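You operate a simulated robot arm through the tools that you are given. There is no shell and no other tool. Be economical: measure what you need, move in short steps, check, and stop when the job is done.

You are at the controls of a simulated robot arm. One attempt, no reset.

Task
Push the lower right steel door shut. Fetch the thin cell that says "No. 65" from the top of the steel table and set it on the left shelf of the grey bench. Take the thick cell labelled "No. 92" from the top of the steel table and put it on the rear top of the big power supply. Close the left drawer of the grey bench. Take the orange lamp and put it on the clear patch behind the long rack. Stack the grey pouch marked "27" from the top of the grey bench on top of the grey pouch labelled "26". Put one of the green cells from the top of the grey bench on the right shelf of the grey bench. Stack the heat sink that says "65" from the top of the grey bench on top of the heat sink labelled "62". Fetch the shunt marked "59" from the top of the grey bench and set it on the rear top of the big power supply. Take the bundle of cable ties from the top of the grey bench and leave it on the right shelf of the grey bench. Take the steel block and put it on the top of the blue table. Any order will do. Set down upright: thick cell, orange lamp, steel block.

It is judged by the outcome, as a careful person would: the job done as asked, and still so three seconds after it is handed in. It fails if anything else is knocked over, pushed out of place, dropped, spilled or broken.

Robot
A 6-joint arm with a fingered hand on a trunk, on a base that drives. Base frame: it is fixed to the floor where the robot stands at the start and does not move with it; the origin is under the middle of the robot, x ahead of it, y to its left, z up. Lengths are in m, angles in rad, forces in N, time in s.
With the tool pointing down near the work surface it reaches from about 0.24 to 0.56 m from the robot's upright axis, wherever it stands. Its first joint turns from -2.897 to 2.897 rad. Places, roughly: bundle of cable ties (10x3x2 cm) [-1.3, 0.2, 0.8]; clear patch behind the long rack (63x15 cm) [-1.24, 0.54, 0.78]; green cell [-2, -0.75, 0.75]; grey pouch [-2, -0.75, 0.75]; heat sink [-1.75, -0.25, 0.75]; left drawer of the grey bench [-1.4, -1, 0.7]; left shelf of the grey bench (52x25 cm) [-2, -0.88, 1.28]; lower right steel door [0.3, 0, 0.4]; orange lamp [-2, -1, 0.75]; rear top of the big power supply [0.5, 2.5, 0.5]; right shelf of the grey bench (52x25 cm) [-1.48, 0.68, 1.28]; shunt [-1.5, 0, 0.75]; steel block [-1.25, 0, 0.75]; thick cell [-0.25, -1.5, 0.75]; thin cell [0, -1.25, 0.75]; top of the blue table [-2.1, 4, 0.8]. Payload 3.1 kg.
Tool frame: the origin (TCP) lies between the finger pads and is the grasp point; the fingertips stand 0.022 m ahead of it; z points along the fingers, y is the line along which they close. The gripper opens to 0.132 m. The gripper's body begins 0.06 m behind the TCP. The gripper is a hand of 4 fingers: y runs from the thumb to the fingers, the wrist lies at [0, 0, -0.218] in the tool frame.
Orientation is that of the tool frame in the base frame, as a unit quaternion [w, x, y, z]. With the fingers straight down and closing along the base's y, the tool's x points along the base's -x, its y along +y and its z along -z.

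Tools
- The arm moves only by the tool nudge_tool. Its argument "steps" is one flat list of numbers, 6 for each row, row after row: the shift along the base's x, y, z in mm, then the turn, a rotation vector about the base's x, y, z in rad. In form: [dx, dy, dz, ax, ay, az, dx, dy, dz, ax, ay, az, ...]. A call has 1 to 10 rows; each row is the pose to reach, as a shift and turn from the pose commanded when the call began. Rows are played at 5 a second. More than 0.05 m and 0.15 rad between two rows, and nothing of the call is played. A pose out of reach is approached as far as the arm can. The call stops where the force on the tool passes 40 N (or 10 N more than at its start, if that is more) or the arm is blocked; 0.2 s more then pass. In this call time passes only in rows, and 0.2 s behind the last. The reply holds the time, the measured pose of the TCP, the force on the tool along the base axes, the opening and the grip force, in the units named above and with some noise, with the torque about the TCP (base axes, N m) and any sound that the robot's microphone picked up.
- Cameras (640 x 400 px; columns grow to the right, rows downward): "scene" is now at [-0.008, 0.1239, 1.4464]; the picture's right is [-0.43, -0.90, 0.00], its down [-0.84, 0.40, -0.36] and it looks along [0.33, -0.16, -0.93] (base axes); focal length 279 px, centre (320, 200). "wrist" rides on the gripper at [0.053, -0.053, -0.084] in the tool frame; the picture's right is [0.71, 0.71, 0.00], its down [-0.53, 0.53, -0.67] and it looks along [-0.47, 0.47, 0.74] (tool axes); focal length 247 px, centre (320, 200). There is no depth. A picture from a camera that has moved, and an enlarged one, comes with that camera's place and axes in the base frame and with its lens.
- grab_frame(camera): a new picture of that camera. The clock stands still meanwhile.
- move_column(by): slides the trunk up (or, below 0, down) by that many m; the arm and the scene camera ride with it, the base frame stays. It gives what a move gives, with no picture.
- base_move(legs): drives the robot by 1 to 6 legs, each [ahead, left, turn to the left] in m, m and rad, along the robot's own axes; the way and the turn of a leg run together, so that a leg with both is an arc; at most 1.5 m and 3.142 rad a leg. The arm and the cameras ride along, it lands a little off, and it stops where it bumps. It gives what a move gives.
- move_fingers(finger1, finger2, finger3, thumb_bend): sets how far each is bent, from 0 (flat) to 1 (curled in); at 0.3 the hand is open as for a grip, at 0.7 the pads meet at the TCP. One left out holds its place. A second passes; each finger stops where it meets its share of the squeeze, and holds until it gets a number again. It is the only way to open and close the hand. It gives what a move gives, with no picture; readings hold the bend of each and the force on the fingers (four entries, about 0 where the hand has none), thumb and palm.
- pan_tilt(pan, tilt): turns the head with the scene camera to pan (to the left, within 2.705 rad either way) and tilt (down, from -0.506 to 1.204), counted from straight ahead of the robot. It gives what a move gives.
- enlarge(camera, box): a new picture of the part [left, top, right, bottom] of that camera's present view, enlarged. The clock stands still meanwhile.
- finish_job(): hands the job in; it is judged then, once.

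Work in short steps. Places have to be worked out from the pictures, the camera data and where the tool is seen: move nearer, look again, correct. Check each grasp and each placing, and mend what went wrong. You have 525 turns and 292 pictures in all, those below and enlarged ones among them. Open the gripper and draw the arm clear of the work before you hand the job in, unless the task says otherwise; then end with one line.

The tools are called after "Emit:" as a command line: name --argument value ..., lists and objects as JSON in quotes. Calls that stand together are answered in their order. nudge_tool: Moves the arm, as the interface text tells. Its arguments: {"type":"object","properties":{"steps":{"type":"array","items":{"type":"number"}}},"required":["steps"]} The other tools are called the same way: move_column (by) slides the trunk up or down; move_fingers (finger1, finger2, finger3, thumb_bend) moves the fingers one by one; base_move (legs) drives the base; pan_tilt (pan, tilt) turns the head that bears the scene camera; grab_frame (camera) takes a picture; enlarge (camera, box) takes an enlarged picture of a part of a camera's view; finish_job () hands the job in.

At the start:

```text
time_s: 0.0
tool_pos: [0.2732, -0.0315, 0.8068]
ee_rot: [0.0, 0.0, 1.0, 0.0]
wrist_force: [-0.1, 0.8, 0.0]
moment: [0.01, 0.0, -0.02]
grip_width: 0.1316
grip_force: 0.0
shape: jaw
bend: [0.3, 0.3, 0.3, 0.3]
finger forces: [0.1, 0.1, 0.0, 0.0, 0.1, 0.0]
trunk travel left (down, up): [-0.15, 0.236]
robot x, y, heading: [-0.0001, -0.0019, 0.0]
head pan, tilt: [-0.442, 1.201]
```

scene: 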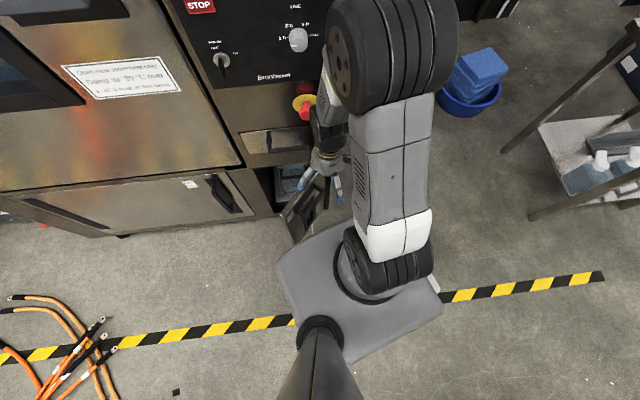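
wrist: 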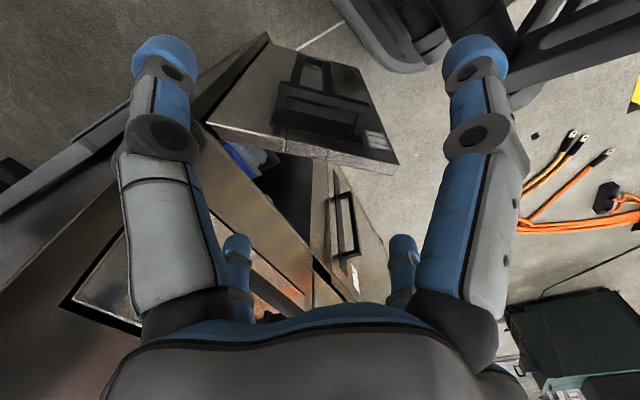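

I'll survey the room first by panning the head.

Emit:
pan_tilt --pan 0 --tilt 0.6

Emit:
grab_frame --camera "scene"

Emit:
pan_tilt --pan -1.5 --tilt 0.5

Emit:
grab_frame --camera "scene"

Emit:
pan_tilt --pan -2.7 --tilt 0.4

Emit:
grab_frame --camera "scene"

Emit:
pan_tilt --pan 2.7 --tilt 0.4

Emit:
grab_frame --camera "scene"

Emit:
pan_tilt --pan 1.4 --tilt 0.4

Emit:
grab_frame --camera "scene"

```text
time_s: 1.0
tool_pos: [0.274, -0.0305, 0.8065]
ee_rot: [0.0, 0.001, 1.0, 0.0]
wrist_force: [-0.7, 0.6, -0.1]
moment: [0.0, 0.03, 0.0]
grip_width: 0.1319
grip_force: 0.1
shape: jaw
bend: [0.3, 0.3, 0.3, 0.3]
finger forces: [0.1, 0.0, 0.1, 0.0, 0.0, 0.0]
trunk travel left (down, up): [-0.15, 0.236]
robot x, y, heading: [-0.0014, 0.0001, -0.001]
head pan, tilt: [0.0, 0.6]
```

```text
289 pictures are left
camera scene: at [0.0298, 0.1478, 1.4909], right [0.0, -1.0, 0.0], down [-0.57, 0.0, -0.82], along [0.82, 0.0, -0.57], focal length 279 px, centre (320, 200)
```

scene: 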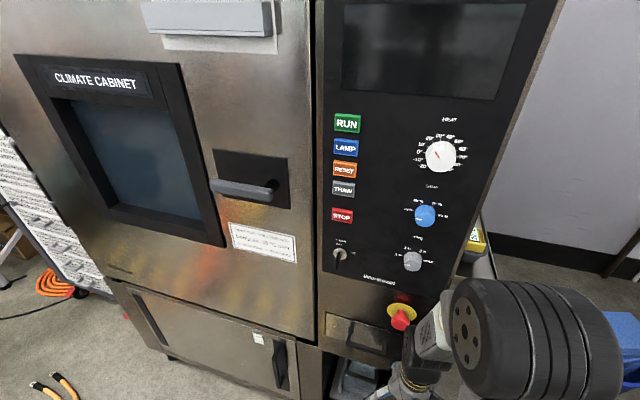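

```text
time_s: 2.6
tool_pos: [0.2739, -0.0316, 0.8062]
ee_rot: [0.0, 0.0, 1.0, -0.001]
wrist_force: [-0.8, 0.1, 0.5]
moment: [-0.01, 0.03, 0.03]
grip_width: 0.1317
grip_force: 0.0
shape: jaw
bend: [0.3, 0.3, 0.3, 0.3]
finger forces: [0.1, 0.0, 0.0, 0.0, 0.0, 0.1]
trunk travel left (down, up): [-0.15, 0.236]
robot x, y, heading: [0.0028, -0.0006, -0.002]
head pan, tilt: [-1.499, 0.499]
```

```text
288 pictures are left
camera scene: at [-0.0519, 0.0571, 1.5001], right [-1.0, -0.07, 0.0], down [-0.03, 0.48, -0.88], along [0.06, -0.88, -0.48], focal length 279 px, centre (320, 200)
```

scene: 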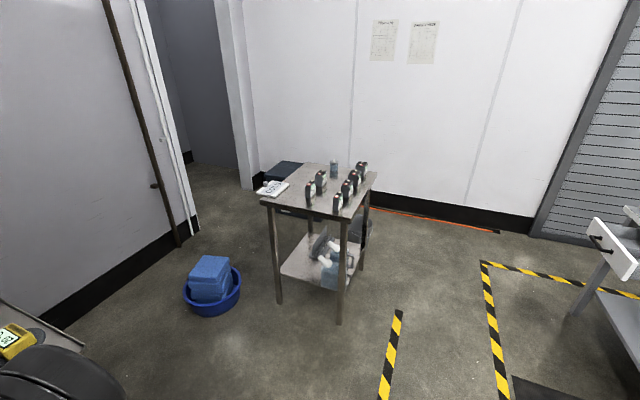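

```text
time_s: 4.0
tool_pos: [0.2735, -0.0307, 0.8059]
ee_rot: [0.0, 0.0, 1.0, 0.001]
wrist_force: [-0.3, -0.3, -0.3]
moment: [-0.02, 0.02, 0.01]
grip_width: 0.1318
grip_force: 0.1
shape: jaw
bend: [0.3, 0.3, 0.3, 0.3]
finger forces: [0.0, 0.0, 0.0, 0.1, 0.0, 0.1]
trunk travel left (down, up): [-0.15, 0.236]
robot x, y, heading: [0.0012, 0.0036, 0.004]
head pan, tilt: [-2.7, 0.4]
```

```text
287 pictures are left
camera scene: at [-0.1422, 0.1082, 1.5092], right [-0.43, 0.9, 0.0], down [0.35, 0.17, -0.92], along [-0.83, -0.39, -0.39], focal length 279 px, centre (320, 200)
```

scene: 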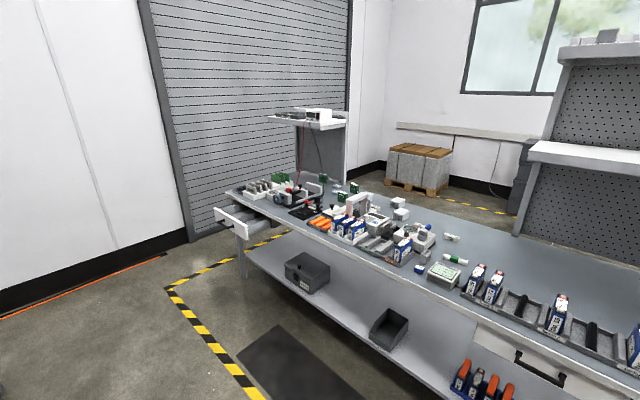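

```text
time_s: 8.2
tool_pos: [0.2736, -0.0306, 0.8051]
ee_rot: [0.0, 0.001, 1.0, -0.001]
wrist_force: [-0.2, 0.5, 0.1]
moment: [-0.03, 0.0, 0.02]
grip_width: 0.1319
grip_force: 0.2
shape: jaw
bend: [0.3, 0.3, 0.3, 0.3]
finger forces: [0.0, 0.0, 0.1, 0.0, 0.0, 0.1]
trunk travel left (down, up): [-0.15, 0.236]
robot x, y, heading: [0.0012, 0.0018, 0.001]
head pan, tilt: [2.7, 0.4]
```

```text
286 pictures are left
camera scene: at [-0.1423, 0.1875, 1.5092], right [0.43, 0.9, 0.0], down [0.35, -0.17, -0.92], along [-0.83, 0.39, -0.39], focal length 279 px, centre (320, 200)
```

scene: 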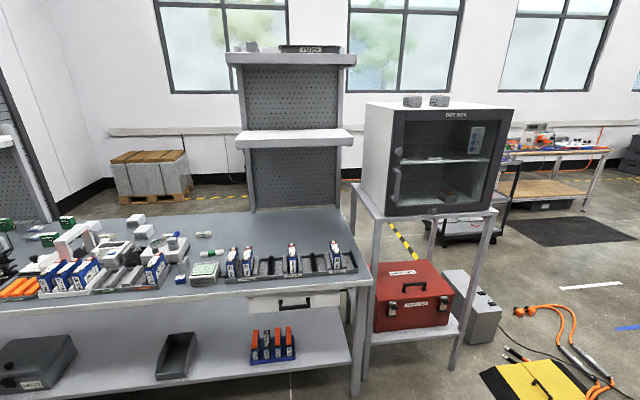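

```text
time_s: 9.7
tool_pos: [0.2732, -0.0303, 0.806]
ee_rot: [0.0, 0.0, 1.0, 0.0]
wrist_force: [-0.7, -0.7, 0.5]
moment: [0.0, -0.03, -0.01]
grip_width: 0.1319
grip_force: 0.0
shape: jaw
bend: [0.3, 0.3, 0.3, 0.3]
finger forces: [0.0, 0.0, 0.0, 0.1, 0.0, 0.0]
trunk travel left (down, up): [-0.15, 0.236]
robot x, y, heading: [-0.0019, 0.0007, -0.004]
head pan, tilt: [1.4, 0.4]
```

```text
285 pictures are left
camera scene: at [-0.0428, 0.2392, 1.5092], right [0.99, -0.17, 0.0], down [-0.07, -0.38, -0.92], along [0.16, 0.91, -0.39], focal length 279 px, centre (320, 200)
```

scene: 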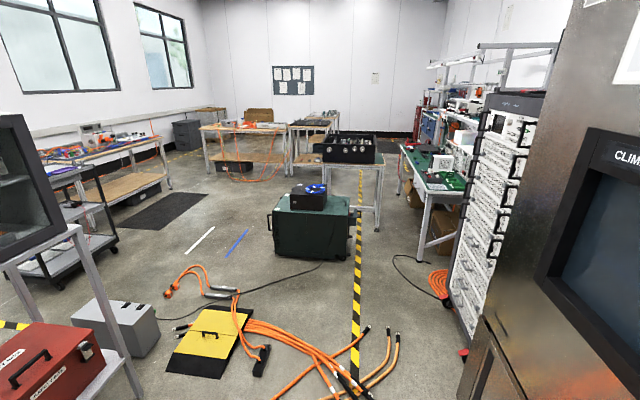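

Bench, table and power supply located roughly. Now look at the cabinet's lower right door.

Emit:
pan_tilt --pan -0.2 --tilt 1.2

Emit:
enlarge --camera "scene" --box '[160, 80, 480, 280]'

Emit:
enlarge --camera "wrist" --box '[100, 0, 500, 250]'

```text
time_s: 11.3
tool_pos: [0.2739, -0.0307, 0.8066]
ee_rot: [0.0, 0.0, 1.0, 0.0]
wrist_force: [0.0, -0.1, -0.2]
moment: [-0.03, -0.02, -0.01]
grip_width: 0.1317
grip_force: 0.1
shape: jaw
bend: [0.3, 0.3, 0.3, 0.3]
finger forces: [0.1, 0.0, 0.1, 0.0, 0.0, 0.0]
trunk travel left (down, up): [-0.15, 0.236]
robot x, y, heading: [0.001, 0.0033, 0.0]
head pan, tilt: [-0.201, 1.201]
```

```text
2.00 times, centred on (320, 180) of scene
camera zoom: at [-0.0037, 0.1367, 1.4464], right [-0.2, -0.98, 0.0], down [-0.91, 0.19, -0.36], along [0.36, -0.07, -0.93], focal length 558 px, centre (320, 240)
```

zoom: 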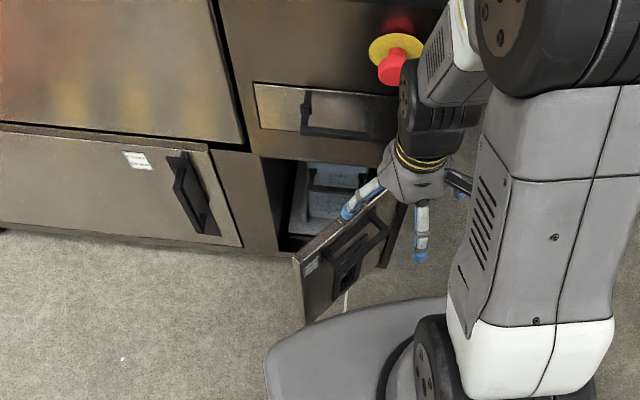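

```text
1.60 times, centred on (300, 125) of wrist
camera zoom: at [0.2207, -0.0839, 0.8895], right [-0.71, 0.71, 0.0], down [0.53, 0.53, 0.67], along [0.47, 0.47, -0.74], focal length 395 px, centre (352, 320)
```

zoom: 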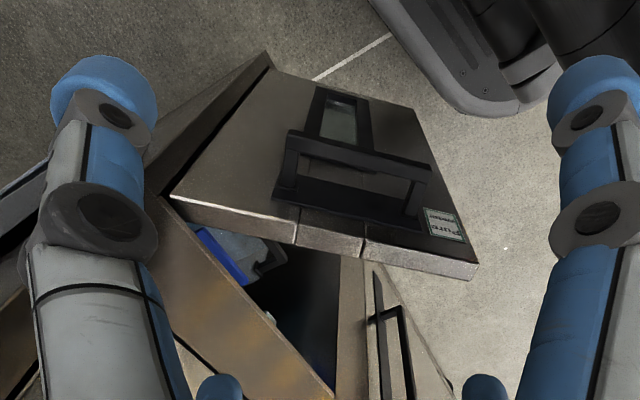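

Door hinge is at about (0.41,-0.09), free top corner (0.29,0.125,0.6), about 29° open. I'll back off, close the hand, and tilt it forward to push the door with fingertips.

Emit:
base_move --legs '[[-0.17, 0, 0]]'

Emit:
move_fingers --finger1 0.7 --finger2 0.7 --finger3 0.7 --thumb_bend 0.7

Emit:
move_column --by -0.1

Emit:
nudge_tool --steps '[10, 15, -10, 0, -0.14, 0, 20, 30, -20, 0, -0.28, 0, 30, 45, -30, 0, -0.42, 0, 40, 60, -45, 0, -0.56, 0, 50, 75, -60, 0, -0.7, 0, 60, 90, -80, 0, -0.8, 0]'

Emit:
grab_frame --camera "scene"

Emit:
grab_frame --camera "wrist"

```text
time_s: 12.8
tool_pos: [0.1022, -0.0321, 0.8076]
ee_rot: [0.0, 0.002, 1.0, 0.0]
wrist_force: [0.6, 0.7, -0.3]
moment: [0.0, -0.01, 0.02]
grip_width: 0.1318
grip_force: 0.1
shape: jaw
bend: [0.3, 0.3, 0.3, 0.3]
finger forces: [0.0, 0.0, 0.1, 0.0, 0.0, 0.1]
trunk travel left (down, up): [-0.15, 0.236]
robot x, y, heading: [-0.1682, 0.0003, -0.009]
head pan, tilt: [-0.201, 1.201]
```

```text
time_s: 13.8
tool_pos: [0.1045, -0.0322, 0.8065]
ee_rot: [0.0, 0.002, 1.0, 0.001]
wrist_force: [-0.1, -0.4, 0.0]
moment: [0.01, -0.01, -0.01]
grip_width: 0.0
grip_force: 0.1
shape: fingers
bend: [0.69, 0.69, 0.69, 0.69]
finger forces: [0.0, 0.0, 0.1, 0.0, 0.1, 0.0]
trunk travel left (down, up): [-0.15, 0.236]
robot x, y, heading: [-0.169, 0.0011, -0.007]
head pan, tilt: [-0.201, 1.201]
```

```text
time_s: 15.1
tool_pos: [0.1044, -0.0319, 0.7048]
ee_rot: [-0.001, 0.002, 1.0, 0.0]
wrist_force: [-0.3, -0.6, 0.1]
moment: [-0.02, -0.03, 0.02]
grip_width: 0.0001
grip_force: 0.1
shape: fingers
bend: [0.69, 0.69, 0.69, 0.69]
finger forces: [0.1, 0.0, 0.1, 0.0, 0.0, 0.1]
trunk travel left (down, up): [-0.05, 0.336]
robot x, y, heading: [-0.1718, 0.0009, -0.002]
head pan, tilt: [-0.201, 1.201]
```

```text
time_s: 16.5
tool_pos: [0.1644, 0.0587, 0.6238]
ee_rot: [0.39, 0.001, 0.921, 0.001]
wrist_force: [-0.6, -0.1, -0.4]
moment: [-0.01, 0.04, 0.03]
grip_width: 0.0
grip_force: 0.1
shape: fingers
bend: [0.69, 0.69, 0.69, 0.69]
finger forces: [0.0, 0.0, 0.1, 0.0, 0.1, 0.1]
out of reach, approached as far as the arm can: row 2, 3, 4, 5
trunk travel left (down, up): [-0.05, 0.336]
robot x, y, heading: [-0.1632, 0.001, 0.001]
head pan, tilt: [-0.201, 1.201]
```

```text
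282 pictures are left
camera scene: at [-0.1731, 0.1374, 1.3452], right [-0.2, -0.98, 0.0], down [-0.91, 0.19, -0.36], along [0.35, -0.07, -0.93], focal length 279 px, centre (320, 200)
```

scene: 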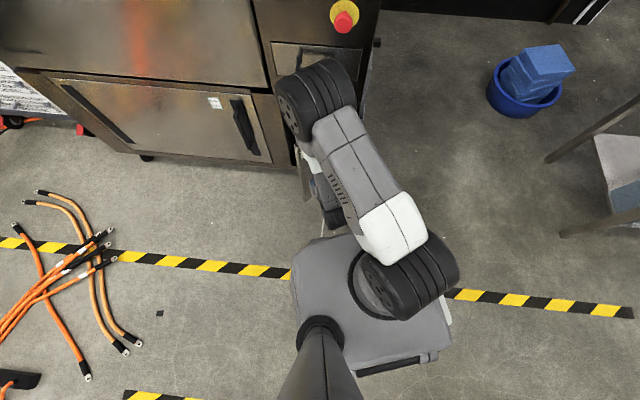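

```text
281 pictures are left
camera wrist: at [0.0668, 0.0059, 0.6437], right [-0.49, 0.71, -0.51], down [-0.11, 0.52, 0.84], along [0.86, 0.47, -0.18], focal length 247 px, centre (320, 200)
```

wrist: 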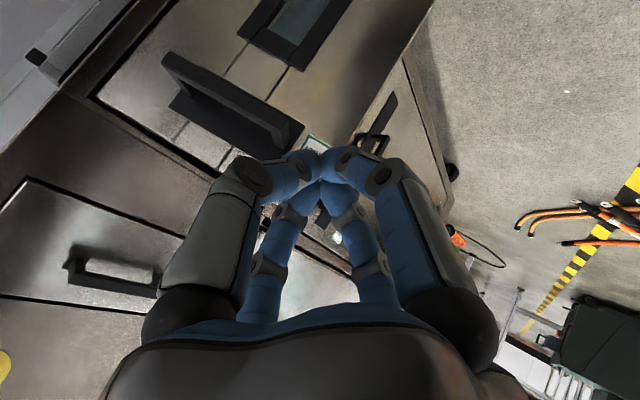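

Hand is in front of the door. Lower slightly, shift toward the free edge, then push in +x in small rows.

Emit:
nudge_tool --steps '[0, 25, -20, 0, 0, 0, 10, 35, -40, 0, 0, 0, 40, 35, -45, 0, 0, 0, 70, 35, -45, 0, 0, 0, 100, 38, -45, 0, 0, 0, 120, 40, -45, 0, 0, 0]'

Emit:
grab_frame --camera "wrist"

```text
time_s: 17.9
tool_pos: [0.2839, 0.1005, 0.5795]
ee_rot: [0.389, 0.001, 0.921, 0.001]
wrist_force: [-0.1, -0.1, 0.9]
moment: [-0.01, 0.0, 0.02]
grip_width: 0.0003
grip_force: 0.1
shape: fingers
bend: [0.69, 0.69, 0.69, 0.69]
finger forces: [0.1, 0.0, 0.0, 0.0, 0.0, 0.0]
trunk travel left (down, up): [-0.05, 0.336]
robot x, y, heading: [-0.1694, 0.0011, -0.002]
head pan, tilt: [-0.201, 1.201]
```

```text
280 pictures are left
camera wrist: at [0.1877, 0.0461, 0.5993], right [-0.49, 0.71, -0.51], down [-0.11, 0.52, 0.84], along [0.86, 0.47, -0.18], focal length 247 px, centre (320, 200)
```

wrist: 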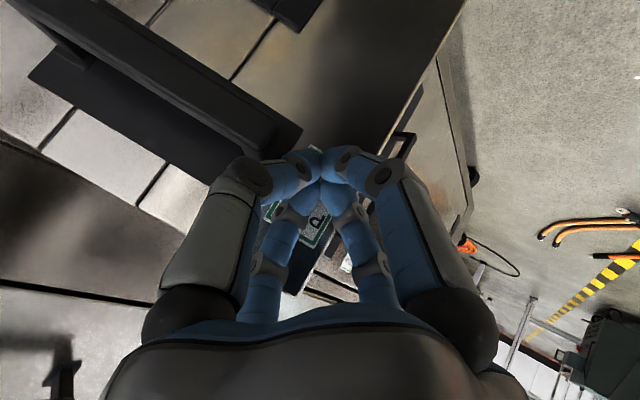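

Fingertips are next to the sticker at the free edge; keep pushing +x.

Emit:
nudge_tool --steps '[20, 2, 0, 0, 0, 0, 40, 5, 0, 0, 0, 0, 60, 8, 0, 0, 0, 0, 75, 10, 0, 0, 0, 0, 90, 10, 0, 0, 0, 0, 100, 10, 0, 0, 0, 0, 110, 10, 0, 0, 0, 0]'

Emit:
grab_frame --camera "wrist"

Emit:
grab_frame --camera "scene"

```text
time_s: 19.5
tool_pos: [0.3947, 0.1096, 0.5831]
ee_rot: [0.393, 0.002, 0.919, 0.0]
wrist_force: [0.1, 13.0, 19.3]
moment: [-0.13, 0.08, -0.07]
grip_width: 0.0
grip_force: 10.9
shape: fingers
bend: [0.68, 0.67, 0.68, 0.76]
finger forces: [0.3, 0.0, 0.1, 0.0, 21.5, 0.0]
trunk travel left (down, up): [-0.05, 0.336]
robot x, y, heading: [-0.1715, 0.0028, -0.001]
head pan, tilt: [-0.201, 1.201]
```

```text
279 pictures are left
camera wrist: at [0.2977, 0.0566, 0.6017], right [-0.49, 0.71, -0.51], down [-0.12, 0.52, 0.84], along [0.87, 0.47, -0.17], focal length 247 px, centre (320, 200)
```

wrist: 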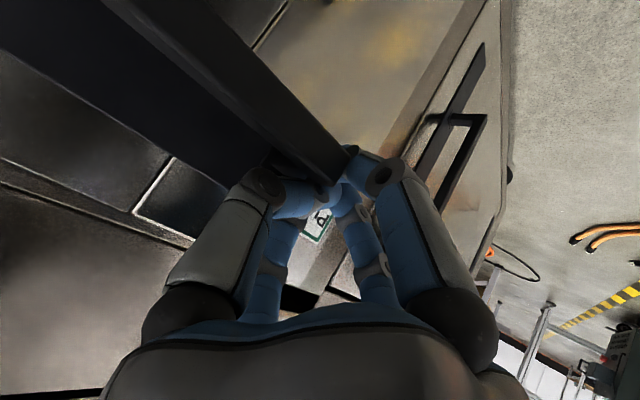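

```text
278 pictures are left
camera scene: at [-0.1755, 0.1379, 1.3452], right [-0.2, -0.98, 0.0], down [-0.91, 0.19, -0.36], along [0.36, -0.07, -0.93], focal length 279 px, centre (320, 200)
```

scene: 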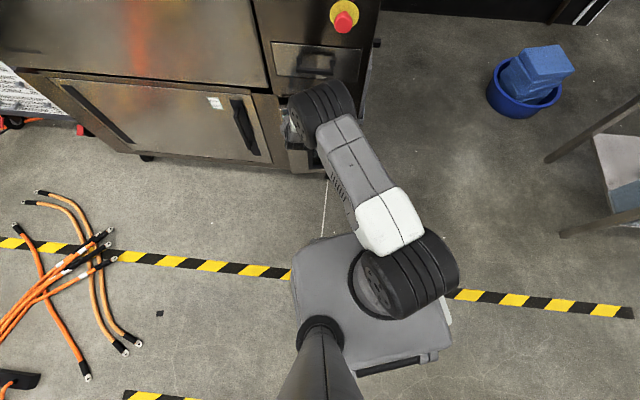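

Door appears nearly closed; the thumb is rubbing on the handle end. Back off slightly, shift +y, and press again.

Emit:
nudge_tool --steps '[-30, 5, 0, 0, 0, 0, -30, 25, 8, 0, 0, 0, -10, 25, 8, 0, 0, 0, 5, 25, 8, 0, 0, 0, 15, 25, 8, 0, 0, 0, 25, 25, 8, 0, 0, 0]'

Emit:
grab_frame --camera "wrist"

```text
time_s: 20.9
tool_pos: [0.4182, 0.1332, 0.5864]
ee_rot: [0.389, 0.002, 0.921, 0.0]
wrist_force: [0.4, 1.4, 0.1]
moment: [0.0, -0.02, 0.0]
grip_width: 0.0
grip_force: 0.1
shape: fingers
bend: [0.68, 0.69, 0.68, 0.72]
finger forces: [0.1, 0.0, 0.0, 0.0, 0.0, 0.1]
trunk travel left (down, up): [-0.05, 0.336]
robot x, y, heading: [-0.1678, -0.0011, -0.003]
head pan, tilt: [-0.201, 1.201]
```

```text
277 pictures are left
camera wrist: at [0.3221, 0.0799, 0.6068], right [-0.49, 0.71, -0.51], down [-0.11, 0.52, 0.84], along [0.86, 0.47, -0.18], focal length 247 px, centre (320, 200)
```

wrist: 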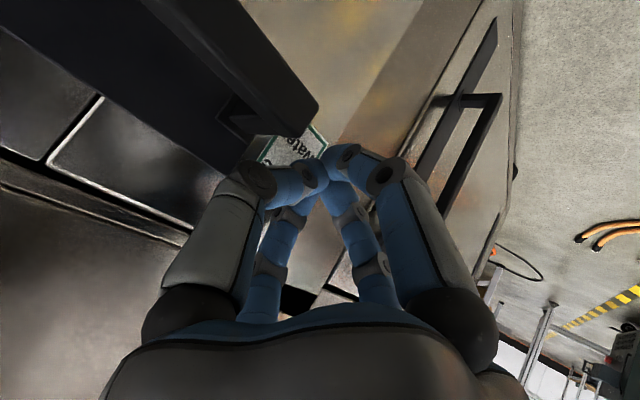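

Still no contact; continue +x until it stops.

Emit:
nudge_tool --steps '[10, 0, 0, 0, 0, 0, 20, 0, 0, 0, 0, 0, 30, 0, 0, 0, 0, 0, 38, 0, 0, 0, 0, 0, 46, 0, 0, 0, 0, 0]'

Emit:
grab_frame --camera "wrist"

```text
time_s: 21.9
tool_pos: [0.448, 0.1374, 0.5835]
ee_rot: [0.381, -0.002, 0.925, 0.003]
wrist_force: [-14.6, 3.3, 1.9]
moment: [-0.03, -0.15, 0.02]
grip_width: 0.0001
grip_force: 6.5
shape: fingers
bend: [0.68, 0.68, 0.7, 0.69]
finger forces: [0.0, 0.0, 13.7, 0.0, 0.1, 0.1]
trunk travel left (down, up): [-0.05, 0.336]
robot x, y, heading: [-0.1737, 0.0005, 0.003]
head pan, tilt: [-0.201, 1.201]
stopped in row 4: the force on the tool passed its limit at 49 N (the readings are from after the stop); the commanded pose is now the measured one
```

```text
276 pictures are left
camera wrist: at [0.3514, 0.0838, 0.6039], right [-0.51, 0.71, -0.5], down [-0.1, 0.52, 0.85], along [0.86, 0.48, -0.19], focal length 247 px, centre (320, 200)
```

wrist: 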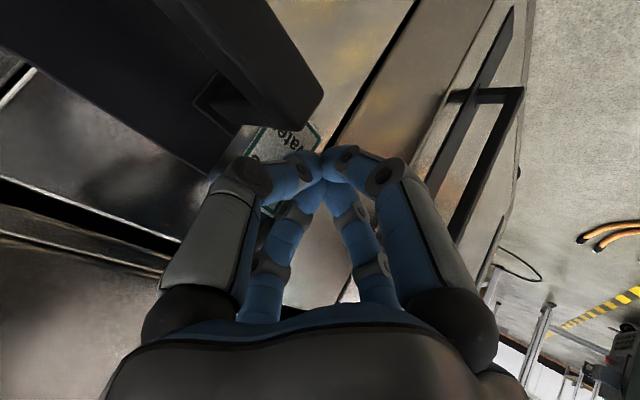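

Blocked at 49 N — door seems home. Retreat and verify.

Emit:
nudge_tool --steps '[-40, 0, 0, 0, 0, 0, -80, 0, 0, 0, 0, 0, -120, 0, 0, 0, 0, 0]'

Emit:
base_move --legs '[[-0.35, 0, 0]]'

Emit:
pan_tilt --pan 0 --tilt 0.8

Emit:
grab_frame --camera "scene"

```text
time_s: 22.7
tool_pos: [0.328, 0.1354, 0.5837]
ee_rot: [0.385, -0.001, 0.923, 0.002]
wrist_force: [0.7, -1.0, -0.6]
moment: [0.07, 0.02, -0.01]
grip_width: 0.0
grip_force: 0.2
shape: fingers
bend: [0.68, 0.69, 0.69, 0.7]
finger forces: [0.1, 0.0, 0.0, 0.1, 0.1, 0.1]
trunk travel left (down, up): [-0.05, 0.336]
robot x, y, heading: [-0.1697, 0.0029, -0.004]
head pan, tilt: [-0.201, 1.201]
```

```text
time_s: 25.0
tool_pos: [-0.0245, 0.1375, 0.585]
ee_rot: [0.383, 0.0, 0.924, 0.002]
wrist_force: [-0.3, 0.3, -0.3]
moment: [0.0, -0.03, 0.01]
grip_width: 0.0002
grip_force: 0.0
shape: fingers
bend: [0.68, 0.69, 0.69, 0.7]
finger forces: [0.0, 0.0, 0.0, 0.1, 0.0, 0.0]
trunk travel left (down, up): [-0.05, 0.336]
robot x, y, heading: [-0.5199, -0.0016, -0.003]
head pan, tilt: [-0.201, 1.201]
```

```text
time_s: 25.9
tool_pos: [-0.024, 0.1367, 0.584]
ee_rot: [0.384, 0.0, 0.923, 0.002]
wrist_force: [-0.3, -0.1, -0.7]
moment: [-0.01, 0.01, 0.02]
grip_width: 0.0001
grip_force: 0.0
shape: fingers
bend: [0.68, 0.69, 0.69, 0.7]
finger forces: [0.0, 0.0, 0.0, 0.0, 0.0, 0.0]
trunk travel left (down, up): [-0.05, 0.336]
robot x, y, heading: [-0.5231, 0.0004, 0.001]
head pan, tilt: [0.0, 0.799]
```

```text
275 pictures are left
camera scene: at [-0.5007, 0.1494, 1.3729], right [0.0, -1.0, 0.0], down [-0.72, 0.0, -0.7], along [0.7, 0.0, -0.72], focal length 279 px, centre (320, 200)
```

scene: 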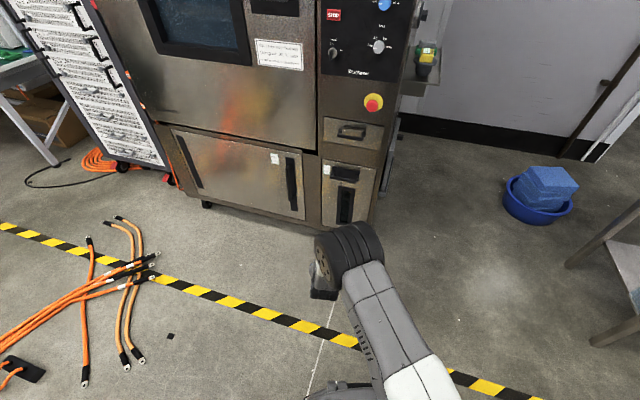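

Emit:
enlarge --camera "scene" --box '[280, 90, 440, 240]'

```text
2.67 times, centred on (360, 165) of scene
camera zoom: at [-0.5007, 0.1494, 1.3729], right [0.0, -1.0, 0.0], down [-0.72, 0.0, -0.7], along [0.7, 0.0, -0.72], focal length 744 px, centre (213, 293)
```

zoom: 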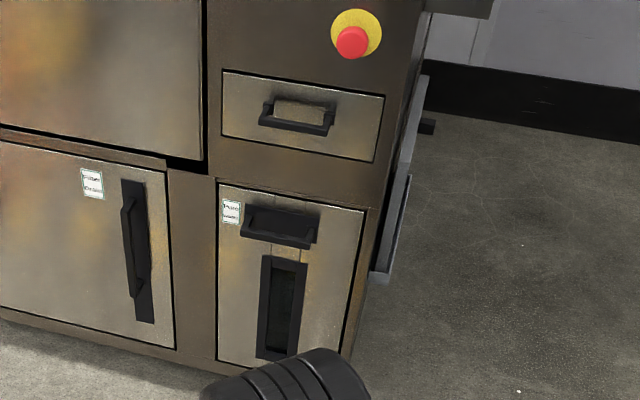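

The door is shut. Next the steel table: straighten the tool, open the hand, raise the trunk and drive to the table's west side.

Emit:
nudge_tool --steps '[-40, -20, 20, 0, 0.14, 0, -80, -40, 40, 0, 0.28, 0, -110, -60, 70, 0, 0.42, 0, -140, -80, 100, 0, 0.56, 0, -170, -100, 130, 0, 0.7, 0, -190, -120, 150, 0, 0.79, 0]'

Emit:
move_column --by 0.33

Emit:
move_fingers --finger1 0.3 --finger2 0.3 --finger3 0.3 --thumb_bend 0.3

Emit:
base_move --legs '[[-0.15, 0, 0], [0, -1.2, 0], [0, 0, -0.4]]'

Emit:
pan_tilt --pan 0 --tilt 0.9

Emit:
grab_frame --camera "scene"

```text
time_s: 27.3
tool_pos: [-0.2148, 0.0142, 0.7358]
ee_rot: [-0.001, 0.002, 1.0, 0.002]
wrist_force: [0.0, -0.1, 0.8]
moment: [0.0, 0.01, 0.03]
grip_width: 0.0001
grip_force: 0.1
shape: fingers
bend: [0.68, 0.69, 0.69, 0.7]
finger forces: [0.0, 0.0, 0.0, 0.0, 0.0, 0.1]
out of reach, approached as far as the arm can: row 4, 5
trunk travel left (down, up): [-0.05, 0.336]
robot x, y, heading: [-0.5233, 0.0042, -0.007]
head pan, tilt: [0.0, 0.799]
```

```text
time_s: 30.5
tool_pos: [-0.2134, 0.0145, 1.0659]
ee_rot: [-0.001, 0.001, 1.0, 0.002]
wrist_force: [0.5, 0.1, -0.9]
moment: [0.01, 0.02, 0.0]
grip_width: 0.0
grip_force: 0.2
shape: fingers
bend: [0.68, 0.69, 0.69, 0.7]
finger forces: [0.0, 0.1, 0.0, 0.1, 0.0, 0.0]
trunk travel left (down, up): [-0.38, 0.006]
robot x, y, heading: [-0.5207, 0.001, -0.002]
head pan, tilt: [0.0, 0.799]
```

```text
time_s: 31.5
tool_pos: [-0.2131, 0.0149, 1.0657]
ee_rot: [-0.001, 0.001, 1.0, 0.001]
wrist_force: [-1.2, -0.1, 0.6]
moment: [0.02, -0.02, 0.0]
grip_width: 0.0873
grip_force: 0.1
shape: fingers
bend: [0.3, 0.3, 0.3, 0.3]
finger forces: [0.0, 0.0, 0.0, 0.1, 0.0, 0.0]
trunk travel left (down, up): [-0.38, 0.006]
robot x, y, heading: [-0.5239, 0.0065, -0.001]
head pan, tilt: [0.0, 0.799]
```

```text
time_s: 39.9
tool_pos: [-0.3614, -1.3086, 1.066]
ee_rot: [-0.001, 0.181, 0.984, 0.002]
wrist_force: [-0.5, -0.1, -0.1]
moment: [0.01, 0.02, -0.02]
grip_width: 0.0872
grip_force: 0.0
shape: fingers
bend: [0.3, 0.3, 0.3, 0.3]
finger forces: [0.0, 0.1, 0.1, 0.0, 0.0, 0.1]
trunk travel left (down, up): [-0.38, 0.006]
robot x, y, heading: [-0.655, -1.2113, -0.367]
head pan, tilt: [0.0, 0.799]
```

```text
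time_s: 40.5
tool_pos: [-0.3611, -1.3084, 1.0643]
ee_rot: [-0.001, 0.181, 0.984, 0.001]
wrist_force: [-0.2, 0.0, 0.1]
moment: [0.02, 0.01, -0.02]
grip_width: 0.0876
grip_force: 0.0
shape: fingers
bend: [0.3, 0.3, 0.3, 0.3]
finger forces: [0.0, 0.1, 0.0, 0.0, 0.0, 0.0]
trunk travel left (down, up): [-0.38, 0.006]
robot x, y, heading: [-0.6578, -1.2128, -0.367]
head pan, tilt: [0.0, 0.901]
```

```text
273 pictures are left
camera scene: at [-0.5868, -1.0791, 1.6957], right [-0.36, -0.93, 0.0], down [-0.73, 0.28, -0.62], along [0.58, -0.22, -0.78], focal length 279 px, centre (320, 200)
```

scene: 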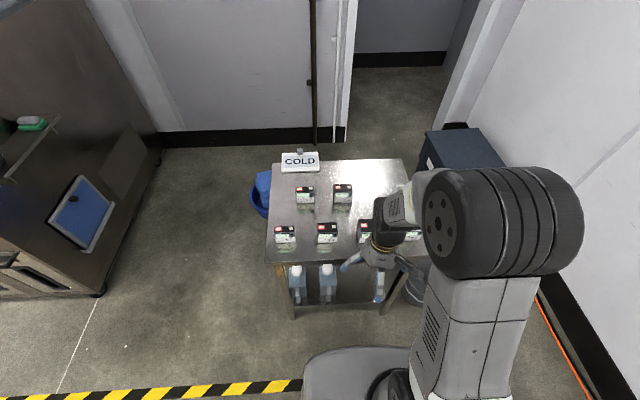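

Emit:
enlarge --camera "scene" --box '[260, 150, 430, 256]'

Emit:
enlarge --camera "wrist" --box '[120, 0, 520, 250]'

```text
3.76 times, centred on (345, 203) of scene
camera zoom: at [-0.5868, -1.0791, 1.6957], right [-0.36, -0.93, 0.0], down [-0.73, 0.28, -0.62], along [0.58, -0.22, -0.78], focal length 1051 px, centre (226, 189)
```

zoom: 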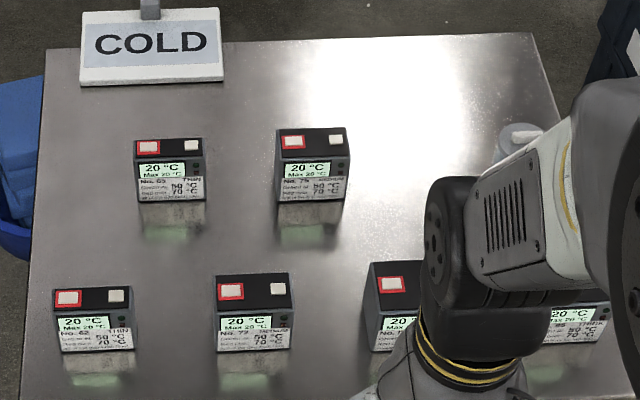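

```text
1.60 times, centred on (320, 125) of wrist
camera zoom: at [-0.429, -1.3393, 1.1492], right [-0.41, 0.91, 0.0], down [0.68, 0.3, 0.67], along [0.61, 0.28, -0.74], focal length 395 px, centre (320, 320)
```

zoom: 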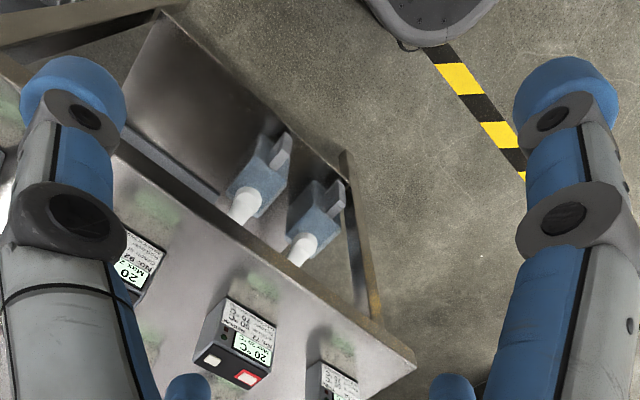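

Cells readable: No. 65 thin is back-left, front row from left 62, 72, third is likely 92. I'll turn the hand 90° so it closes along the thickness, then look at the third and fourth cells.

Emit:
nudge_tool --steps '[0, 0, 0, 0, 0, -0.15, 0, 0, 0, 0, 0, -0.3, 0, 0, 0, 0, 0, -0.45, 0, 0, 0, 0, 0, -0.6, 0, 0, 0, 0, 0, -0.75, 0, 0, 0, 0, 0, -0.9, 0, 0, 0, 0, 0, -1.05, 0, 0, 0, 0, 0, -1.2, 0, 0, 0, 0, 0, -1.35, 0, 0, 0, 0, 0, -1.5]'

Emit:
grab_frame --camera "scene"

Emit:
grab_frame --camera "wrist"

```text
time_s: 42.7
tool_pos: [-0.3602, -1.3084, 1.0652]
ee_rot: [0.001, 0.804, 0.595, 0.001]
wrist_force: [-0.8, 0.2, 0.3]
moment: [0.04, 0.02, -0.03]
grip_width: 0.0873
grip_force: 0.0
shape: fingers
bend: [0.3, 0.3, 0.3, 0.3]
finger forces: [0.0, 0.1, 0.0, 0.0, 0.0, 0.0]
trunk travel left (down, up): [-0.38, 0.006]
robot x, y, heading: [-0.6571, -1.2125, -0.372]
head pan, tilt: [0.0, 0.901]
```

```text
270 pictures are left
camera scene: at [-0.5868, -1.0791, 1.6956], right [-0.36, -0.93, 0.0], down [-0.73, 0.28, -0.62], along [0.58, -0.22, -0.78], focal length 279 px, centre (320, 200)
```

scene: 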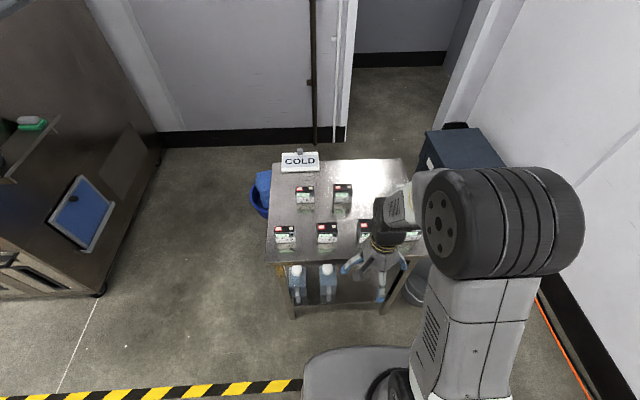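

```text
269 pictures are left
camera wrist: at [-0.396, -1.2418, 1.1492], right [0.88, 0.47, 0.0], down [0.35, -0.66, 0.67], along [0.32, -0.59, -0.74], focal length 247 px, centre (320, 200)
```

wrist: 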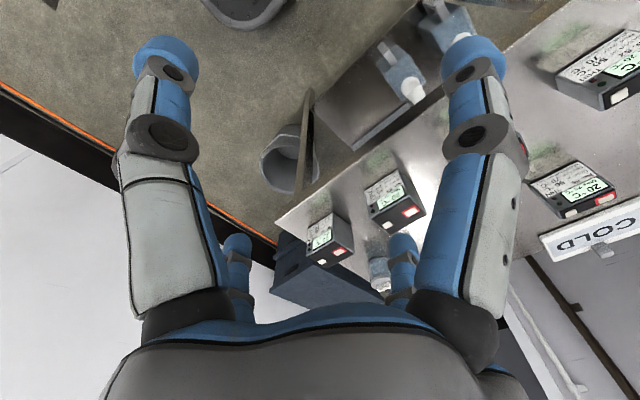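

Emit:
enlarge --camera "wrist" --box '[290, 160, 450, 280]'

```text
3.33 times, centred on (370, 220) of wrist
camera zoom: at [-0.396, -1.2418, 1.1492], right [0.88, 0.47, 0.0], down [0.35, -0.66, 0.67], along [0.32, -0.59, -0.74], focal length 823 px, centre (153, 133)
```

zoom: 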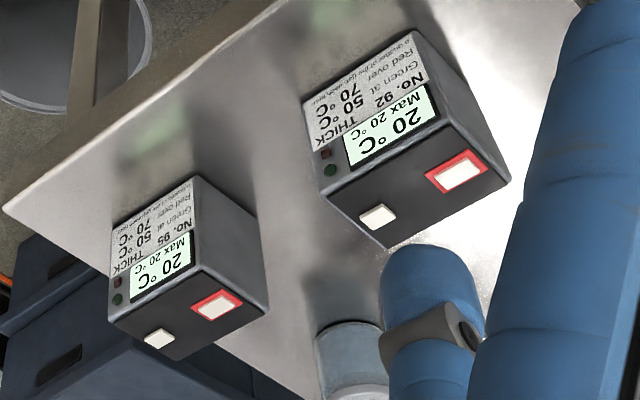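

Third cell is confirmed No. 92 THICK, about 6×8×8 cm, at roughly (-0.07,-1.49). Drive ahead 0.15 and place the hand above it.

Emit:
base_move --legs '[[0.15, 0, 0]]'

Emit:
nudge_tool --steps '[40, -30, -30, 0, 0, -0.07, 80, -60, -60, 0, 0, -0.07, 115, -90, -90, 0, 0, -0.07, 145, -115, -110, 0, 0, -0.07]'

Emit:
grab_frame --camera "wrist"

Emit:
grab_frame --camera "scene"

```text
time_s: 44.1
tool_pos: [-0.2206, -1.3649, 1.0659]
ee_rot: [0.002, 0.803, 0.596, 0.002]
wrist_force: [-0.5, 0.2, -0.4]
moment: [0.02, -0.02, 0.0]
grip_width: 0.0878
grip_force: 0.1
shape: fingers
bend: [0.3, 0.3, 0.3, 0.3]
finger forces: [0.1, 0.0, 0.0, 0.0, 0.0, 0.1]
trunk travel left (down, up): [-0.38, 0.006]
robot x, y, heading: [-0.5143, -1.2676, -0.367]
head pan, tilt: [0.0, 0.901]
```

```text
refused: row 1 steps farther than a row can; nothing moved
```

```text
267 pictures are left
camera wrist: at [-0.2555, -1.297, 1.1491], right [0.88, 0.47, 0.0], down [0.35, -0.66, 0.67], along [0.32, -0.59, -0.74], focal length 247 px, centre (320, 200)
```

wrist: 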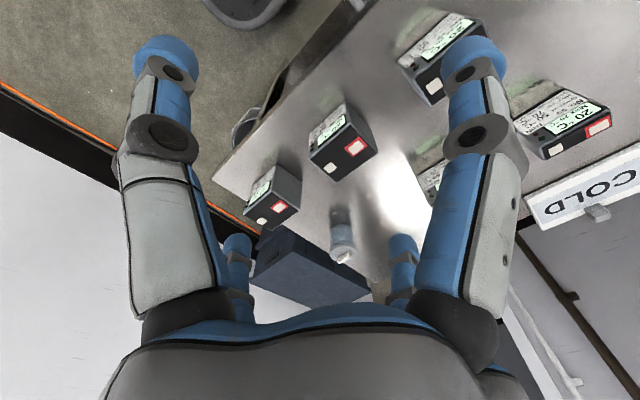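

```text
266 pictures are left
camera scene: at [-0.4454, -1.1335, 1.6956], right [-0.36, -0.93, 0.0], down [-0.73, 0.28, -0.62], along [0.58, -0.22, -0.78], focal length 279 px, centre (320, 200)
```

scene: 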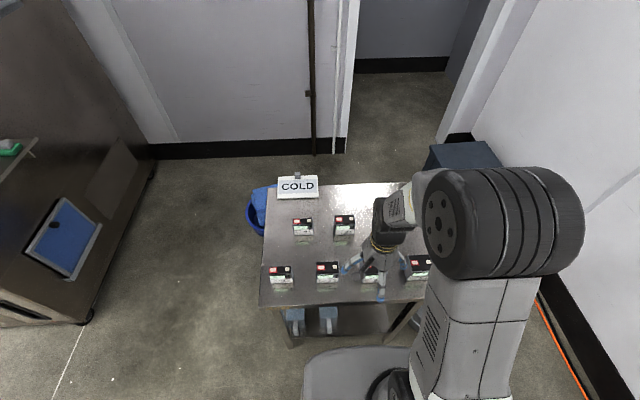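

Two-view triangulation puts cell 92's top centre at about (-0.134,-1.445,0.855). Move above it.

Emit:
nudge_tool --steps '[30, -27, -20, 0, 0, -0.07, 60, -54, -40, 0, 0, -0.07, 87, -80, -65, 0, 0, -0.07, 87, -80, -100, 0, 0, -0.07]'

Emit:
grab_frame --camera "wrist"

Emit:
enlarge --camera "scene" --box '[240, 180, 480, 330]'

```text
time_s: 45.1
tool_pos: [-0.1322, -1.4434, 0.9647]
ee_rot: [0.001, 0.824, 0.566, 0.002]
wrist_force: [-0.4, 0.8, 0.2]
moment: [-0.01, 0.01, 0.01]
grip_width: 0.0874
grip_force: 0.0
shape: fingers
bend: [0.3, 0.3, 0.3, 0.3]
finger forces: [0.1, 0.0, 0.1, 0.0, 0.0, 0.0]
trunk travel left (down, up): [-0.38, 0.006]
robot x, y, heading: [-0.5177, -1.2655, -0.371]
head pan, tilt: [0.0, 0.901]
```

```text
265 pictures are left
camera wrist: at [-0.1626, -1.3755, 1.0492], right [0.91, 0.41, 0.0], down [0.3, -0.68, 0.67], along [0.28, -0.61, -0.74], focal length 247 px, centre (320, 200)
```

wrist: 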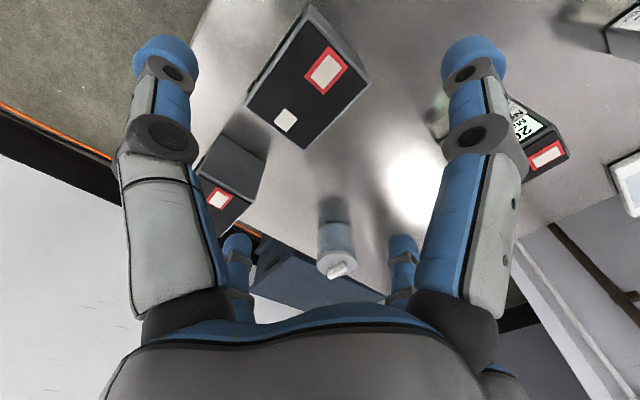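

```text
2.67 times, centred on (360, 255) of scene
camera zoom: at [-0.4452, -1.1333, 1.6956], right [-0.36, -0.93, 0.0], down [-0.73, 0.28, -0.62], along [0.58, -0.22, -0.78], focal length 744 px, centre (213, 53)
```

zoom: 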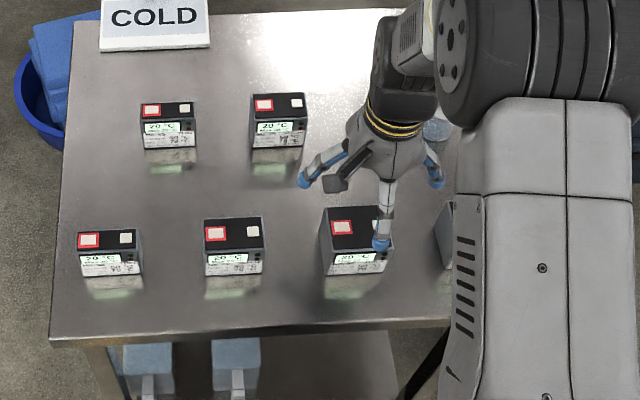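

Refined centre is (-0.144,-1.434) and the tool is aligned. Descend to grasp height.

Emit:
nudge_tool --steps '[-12, 10, 0, 0, 0, 0, -12, 10, -40, 0, 0, 0, -12, 10, -80, 0, 0, 0, -12, 10, -110, 0, 0, 0, -12, 10, -140, 0, 0, 0]'

Emit:
enlarge --camera "scene" --box '[240, 180, 480, 330]'

Emit:
grab_frame --camera "wrist"

```text
time_s: 46.3
tool_pos: [-0.1455, -1.4357, 0.8243]
ee_rot: [0.003, 0.824, 0.566, 0.003]
wrist_force: [1.2, -2.4, 11.0]
moment: [-0.16, 0.1, 0.02]
grip_width: 0.0878
grip_force: 5.3
shape: fingers
bend: [0.3, 0.3, 0.28, 0.3]
finger forces: [2.2, 0.1, 8.5, 0.0, 0.0, 0.0]
trunk travel left (down, up): [-0.38, 0.006]
robot x, y, heading: [-0.517, -1.2655, -0.373]
head pan, tilt: [0.0, 0.901]
```

```text
2.67 times, centred on (360, 255) of scene
camera zoom: at [-0.4476, -1.1336, 1.6959], right [-0.36, -0.93, 0.0], down [-0.73, 0.28, -0.62], along [0.58, -0.22, -0.78], focal length 744 px, centre (213, 53)
```

zoom: 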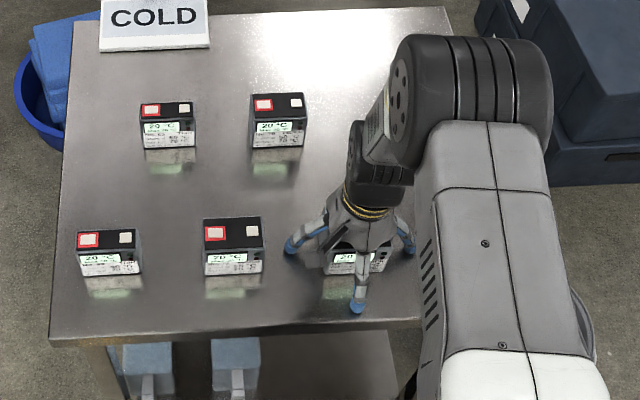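

```text
262 pictures are left
camera wrist: at [-0.1762, -1.3664, 0.9078], right [0.91, 0.41, 0.01], down [0.3, -0.68, 0.67], along [0.28, -0.61, -0.74], focal length 247 px, centre (320, 200)
```

wrist: 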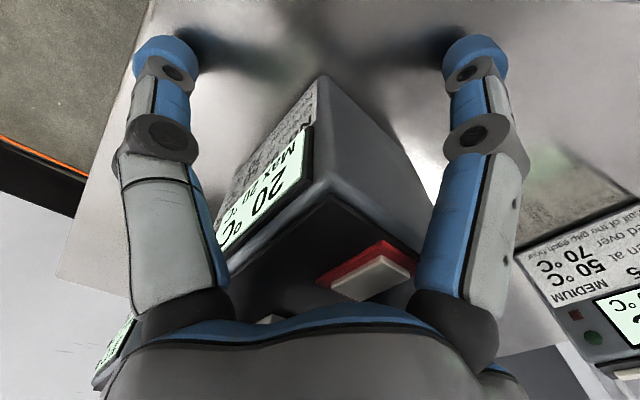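

Fingertips touch the table; raise 12 mm, then close.

Emit:
nudge_tool --steps '[0, 0, 12, 0, 0, 0]'

Emit:
move_fingers --finger1 0.7 --finger2 0.7 --finger3 0.7 --thumb_bend 0.7

Emit:
grab_frame --camera "wrist"

```text
time_s: 46.7
tool_pos: [-0.1472, -1.4328, 0.8368]
ee_rot: [0.001, 0.824, 0.567, 0.001]
wrist_force: [-0.1, 0.2, 0.8]
moment: [-0.02, -0.01, 0.01]
grip_width: 0.0879
grip_force: 0.0
shape: fingers
bend: [0.3, 0.3, 0.3, 0.3]
finger forces: [0.0, 0.0, 0.0, 0.0, 0.0, 0.0]
trunk travel left (down, up): [-0.38, 0.006]
robot x, y, heading: [-0.5154, -1.2634, -0.37]
head pan, tilt: [0.0, 0.901]
```

```text
time_s: 47.7
tool_pos: [-0.1482, -1.4328, 0.8359]
ee_rot: [0.002, 0.824, 0.567, 0.002]
wrist_force: [-2.6, -0.9, 2.3]
moment: [0.11, 0.25, 0.06]
grip_width: 0.0377
grip_force: 23.4
shape: fingers
bend: [0.49, 0.53, 0.47, 0.56]
finger forces: [10.4, 7.1, 11.8, 0.1, 16.9, 0.0]
trunk travel left (down, up): [-0.38, 0.006]
robot x, y, heading: [-0.5119, -1.2663, -0.365]
head pan, tilt: [0.0, 0.901]
```

```text
261 pictures are left
camera wrist: at [-0.1778, -1.3643, 0.9198], right [0.91, 0.41, 0.0], down [0.3, -0.68, 0.67], along [0.28, -0.61, -0.74], focal length 247 px, centre (320, 200)
```

wrist: 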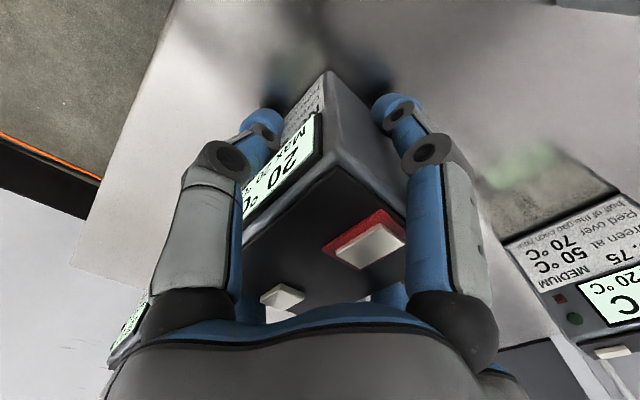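

Good four-sided grip. Lift and check.

Emit:
nudge_tool --steps '[0, 0, 30, 0, 0, 0, 0, 0, 70, 0, 0, 0, 0, 0, 115, 0, 0, 0, 0, 0, 160, 0, 0, 0, -40, 16, 190, 0, 0, 0, -80, 32, 215, 0, 0, 0]'

Emit:
grab_frame --camera "scene"

```text
refused: row 5 steps farther than a row can; nothing moved
```

```text
260 pictures are left
camera scene: at [-0.4465, -1.1334, 1.6957], right [-0.36, -0.93, 0.0], down [-0.73, 0.28, -0.62], along [0.58, -0.22, -0.78], focal length 279 px, centre (320, 200)
```

scene: 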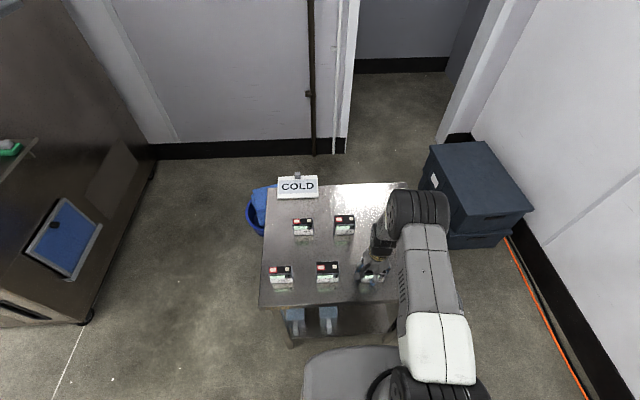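

Row spacing was too large; repeat with shorter rows.

Emit:
nudge_tool --steps '[0, 0, 30, 0, 0, 0, 0, 0, 65, 0, 0, 0, 0, 0, 105, 0, 0, 0, 0, 0, 150, 0, 0, 0, -30, 12, 180, 0, 0, 0, -60, 24, 205, 0, 0, 0, -90, 36, 225, 0, 0, 0]'

Emit:
grab_frame --camera "wrist"

```text
time_s: 49.3
tool_pos: [-0.2368, -1.3977, 1.0647]
ee_rot: [0.001, 0.824, 0.567, 0.002]
wrist_force: [-0.9, -0.1, -6.9]
moment: [-0.01, 0.02, -0.01]
grip_width: 0.0373
grip_force: 21.5
shape: fingers
bend: [0.49, 0.52, 0.47, 0.56]
finger forces: [10.0, 7.4, 10.2, 0.0, 15.7, 0.1]
trunk travel left (down, up): [-0.38, 0.006]
robot x, y, heading: [-0.514, -1.2625, -0.37]
head pan, tilt: [0.0, 0.901]
```

```text
259 pictures are left
camera wrist: at [-0.2684, -1.328, 1.1478], right [0.91, 0.41, 0.0], down [0.3, -0.68, 0.67], along [0.28, -0.61, -0.74], focal length 247 px, centre (320, 200)
```

wrist: 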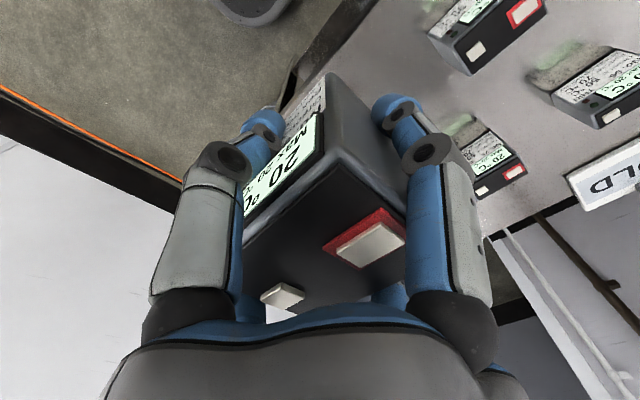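

Cell lifted (≈0.7 kg). Now drive toward the power supply, pausing to look at floor cables ahead.

Emit:
base_move --legs '[[-0.25, 0, 0], [0, 0, 1.94], [1.3, -0.4, 0]]'

Emit:
pan_tilt --pan 0 --tilt 0.6

Emit:
grab_frame --camera "scene"

```text
time_s: 62.1
tool_pos: [-0.3008, 0.4049, 1.0636]
ee_rot: [-0.001, 0.007, 1.0, 0.001]
wrist_force: [0.1, 0.5, -6.7]
moment: [-0.02, -0.01, -0.01]
grip_width: 0.0367
grip_force: 20.7
shape: fingers
bend: [0.49, 0.52, 0.47, 0.57]
finger forces: [9.4, 7.7, 9.9, 0.1, 15.0, 0.1]
trunk travel left (down, up): [-0.38, 0.006]
robot x, y, heading: [-0.3331, 0.0955, 1.558]
head pan, tilt: [0.0, 0.901]
```

```text
time_s: 62.9
tool_pos: [-0.3017, 0.4046, 1.0628]
ee_rot: [-0.001, 0.007, 1.0, 0.002]
wrist_force: [-0.3, -0.3, -6.4]
moment: [-0.01, 0.02, -0.03]
grip_width: 0.0369
grip_force: 21.0
shape: fingers
bend: [0.49, 0.52, 0.47, 0.57]
finger forces: [9.5, 7.7, 9.9, 0.1, 15.1, 0.0]
trunk travel left (down, up): [-0.38, 0.006]
robot x, y, heading: [-0.3281, 0.0982, 1.554]
head pan, tilt: [0.0, 0.6]
```

```text
258 pictures are left
camera scene: at [-0.4741, 0.1296, 1.7203], right [1.0, -0.02, 0.0], down [-0.01, -0.57, -0.82], along [0.01, 0.82, -0.57], focal length 279 px, centre (320, 200)
```

scene: 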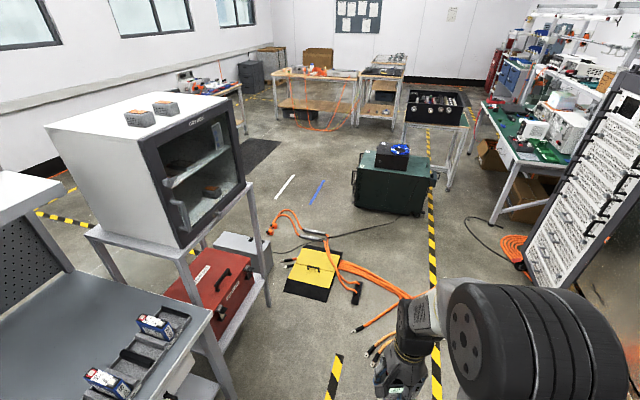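

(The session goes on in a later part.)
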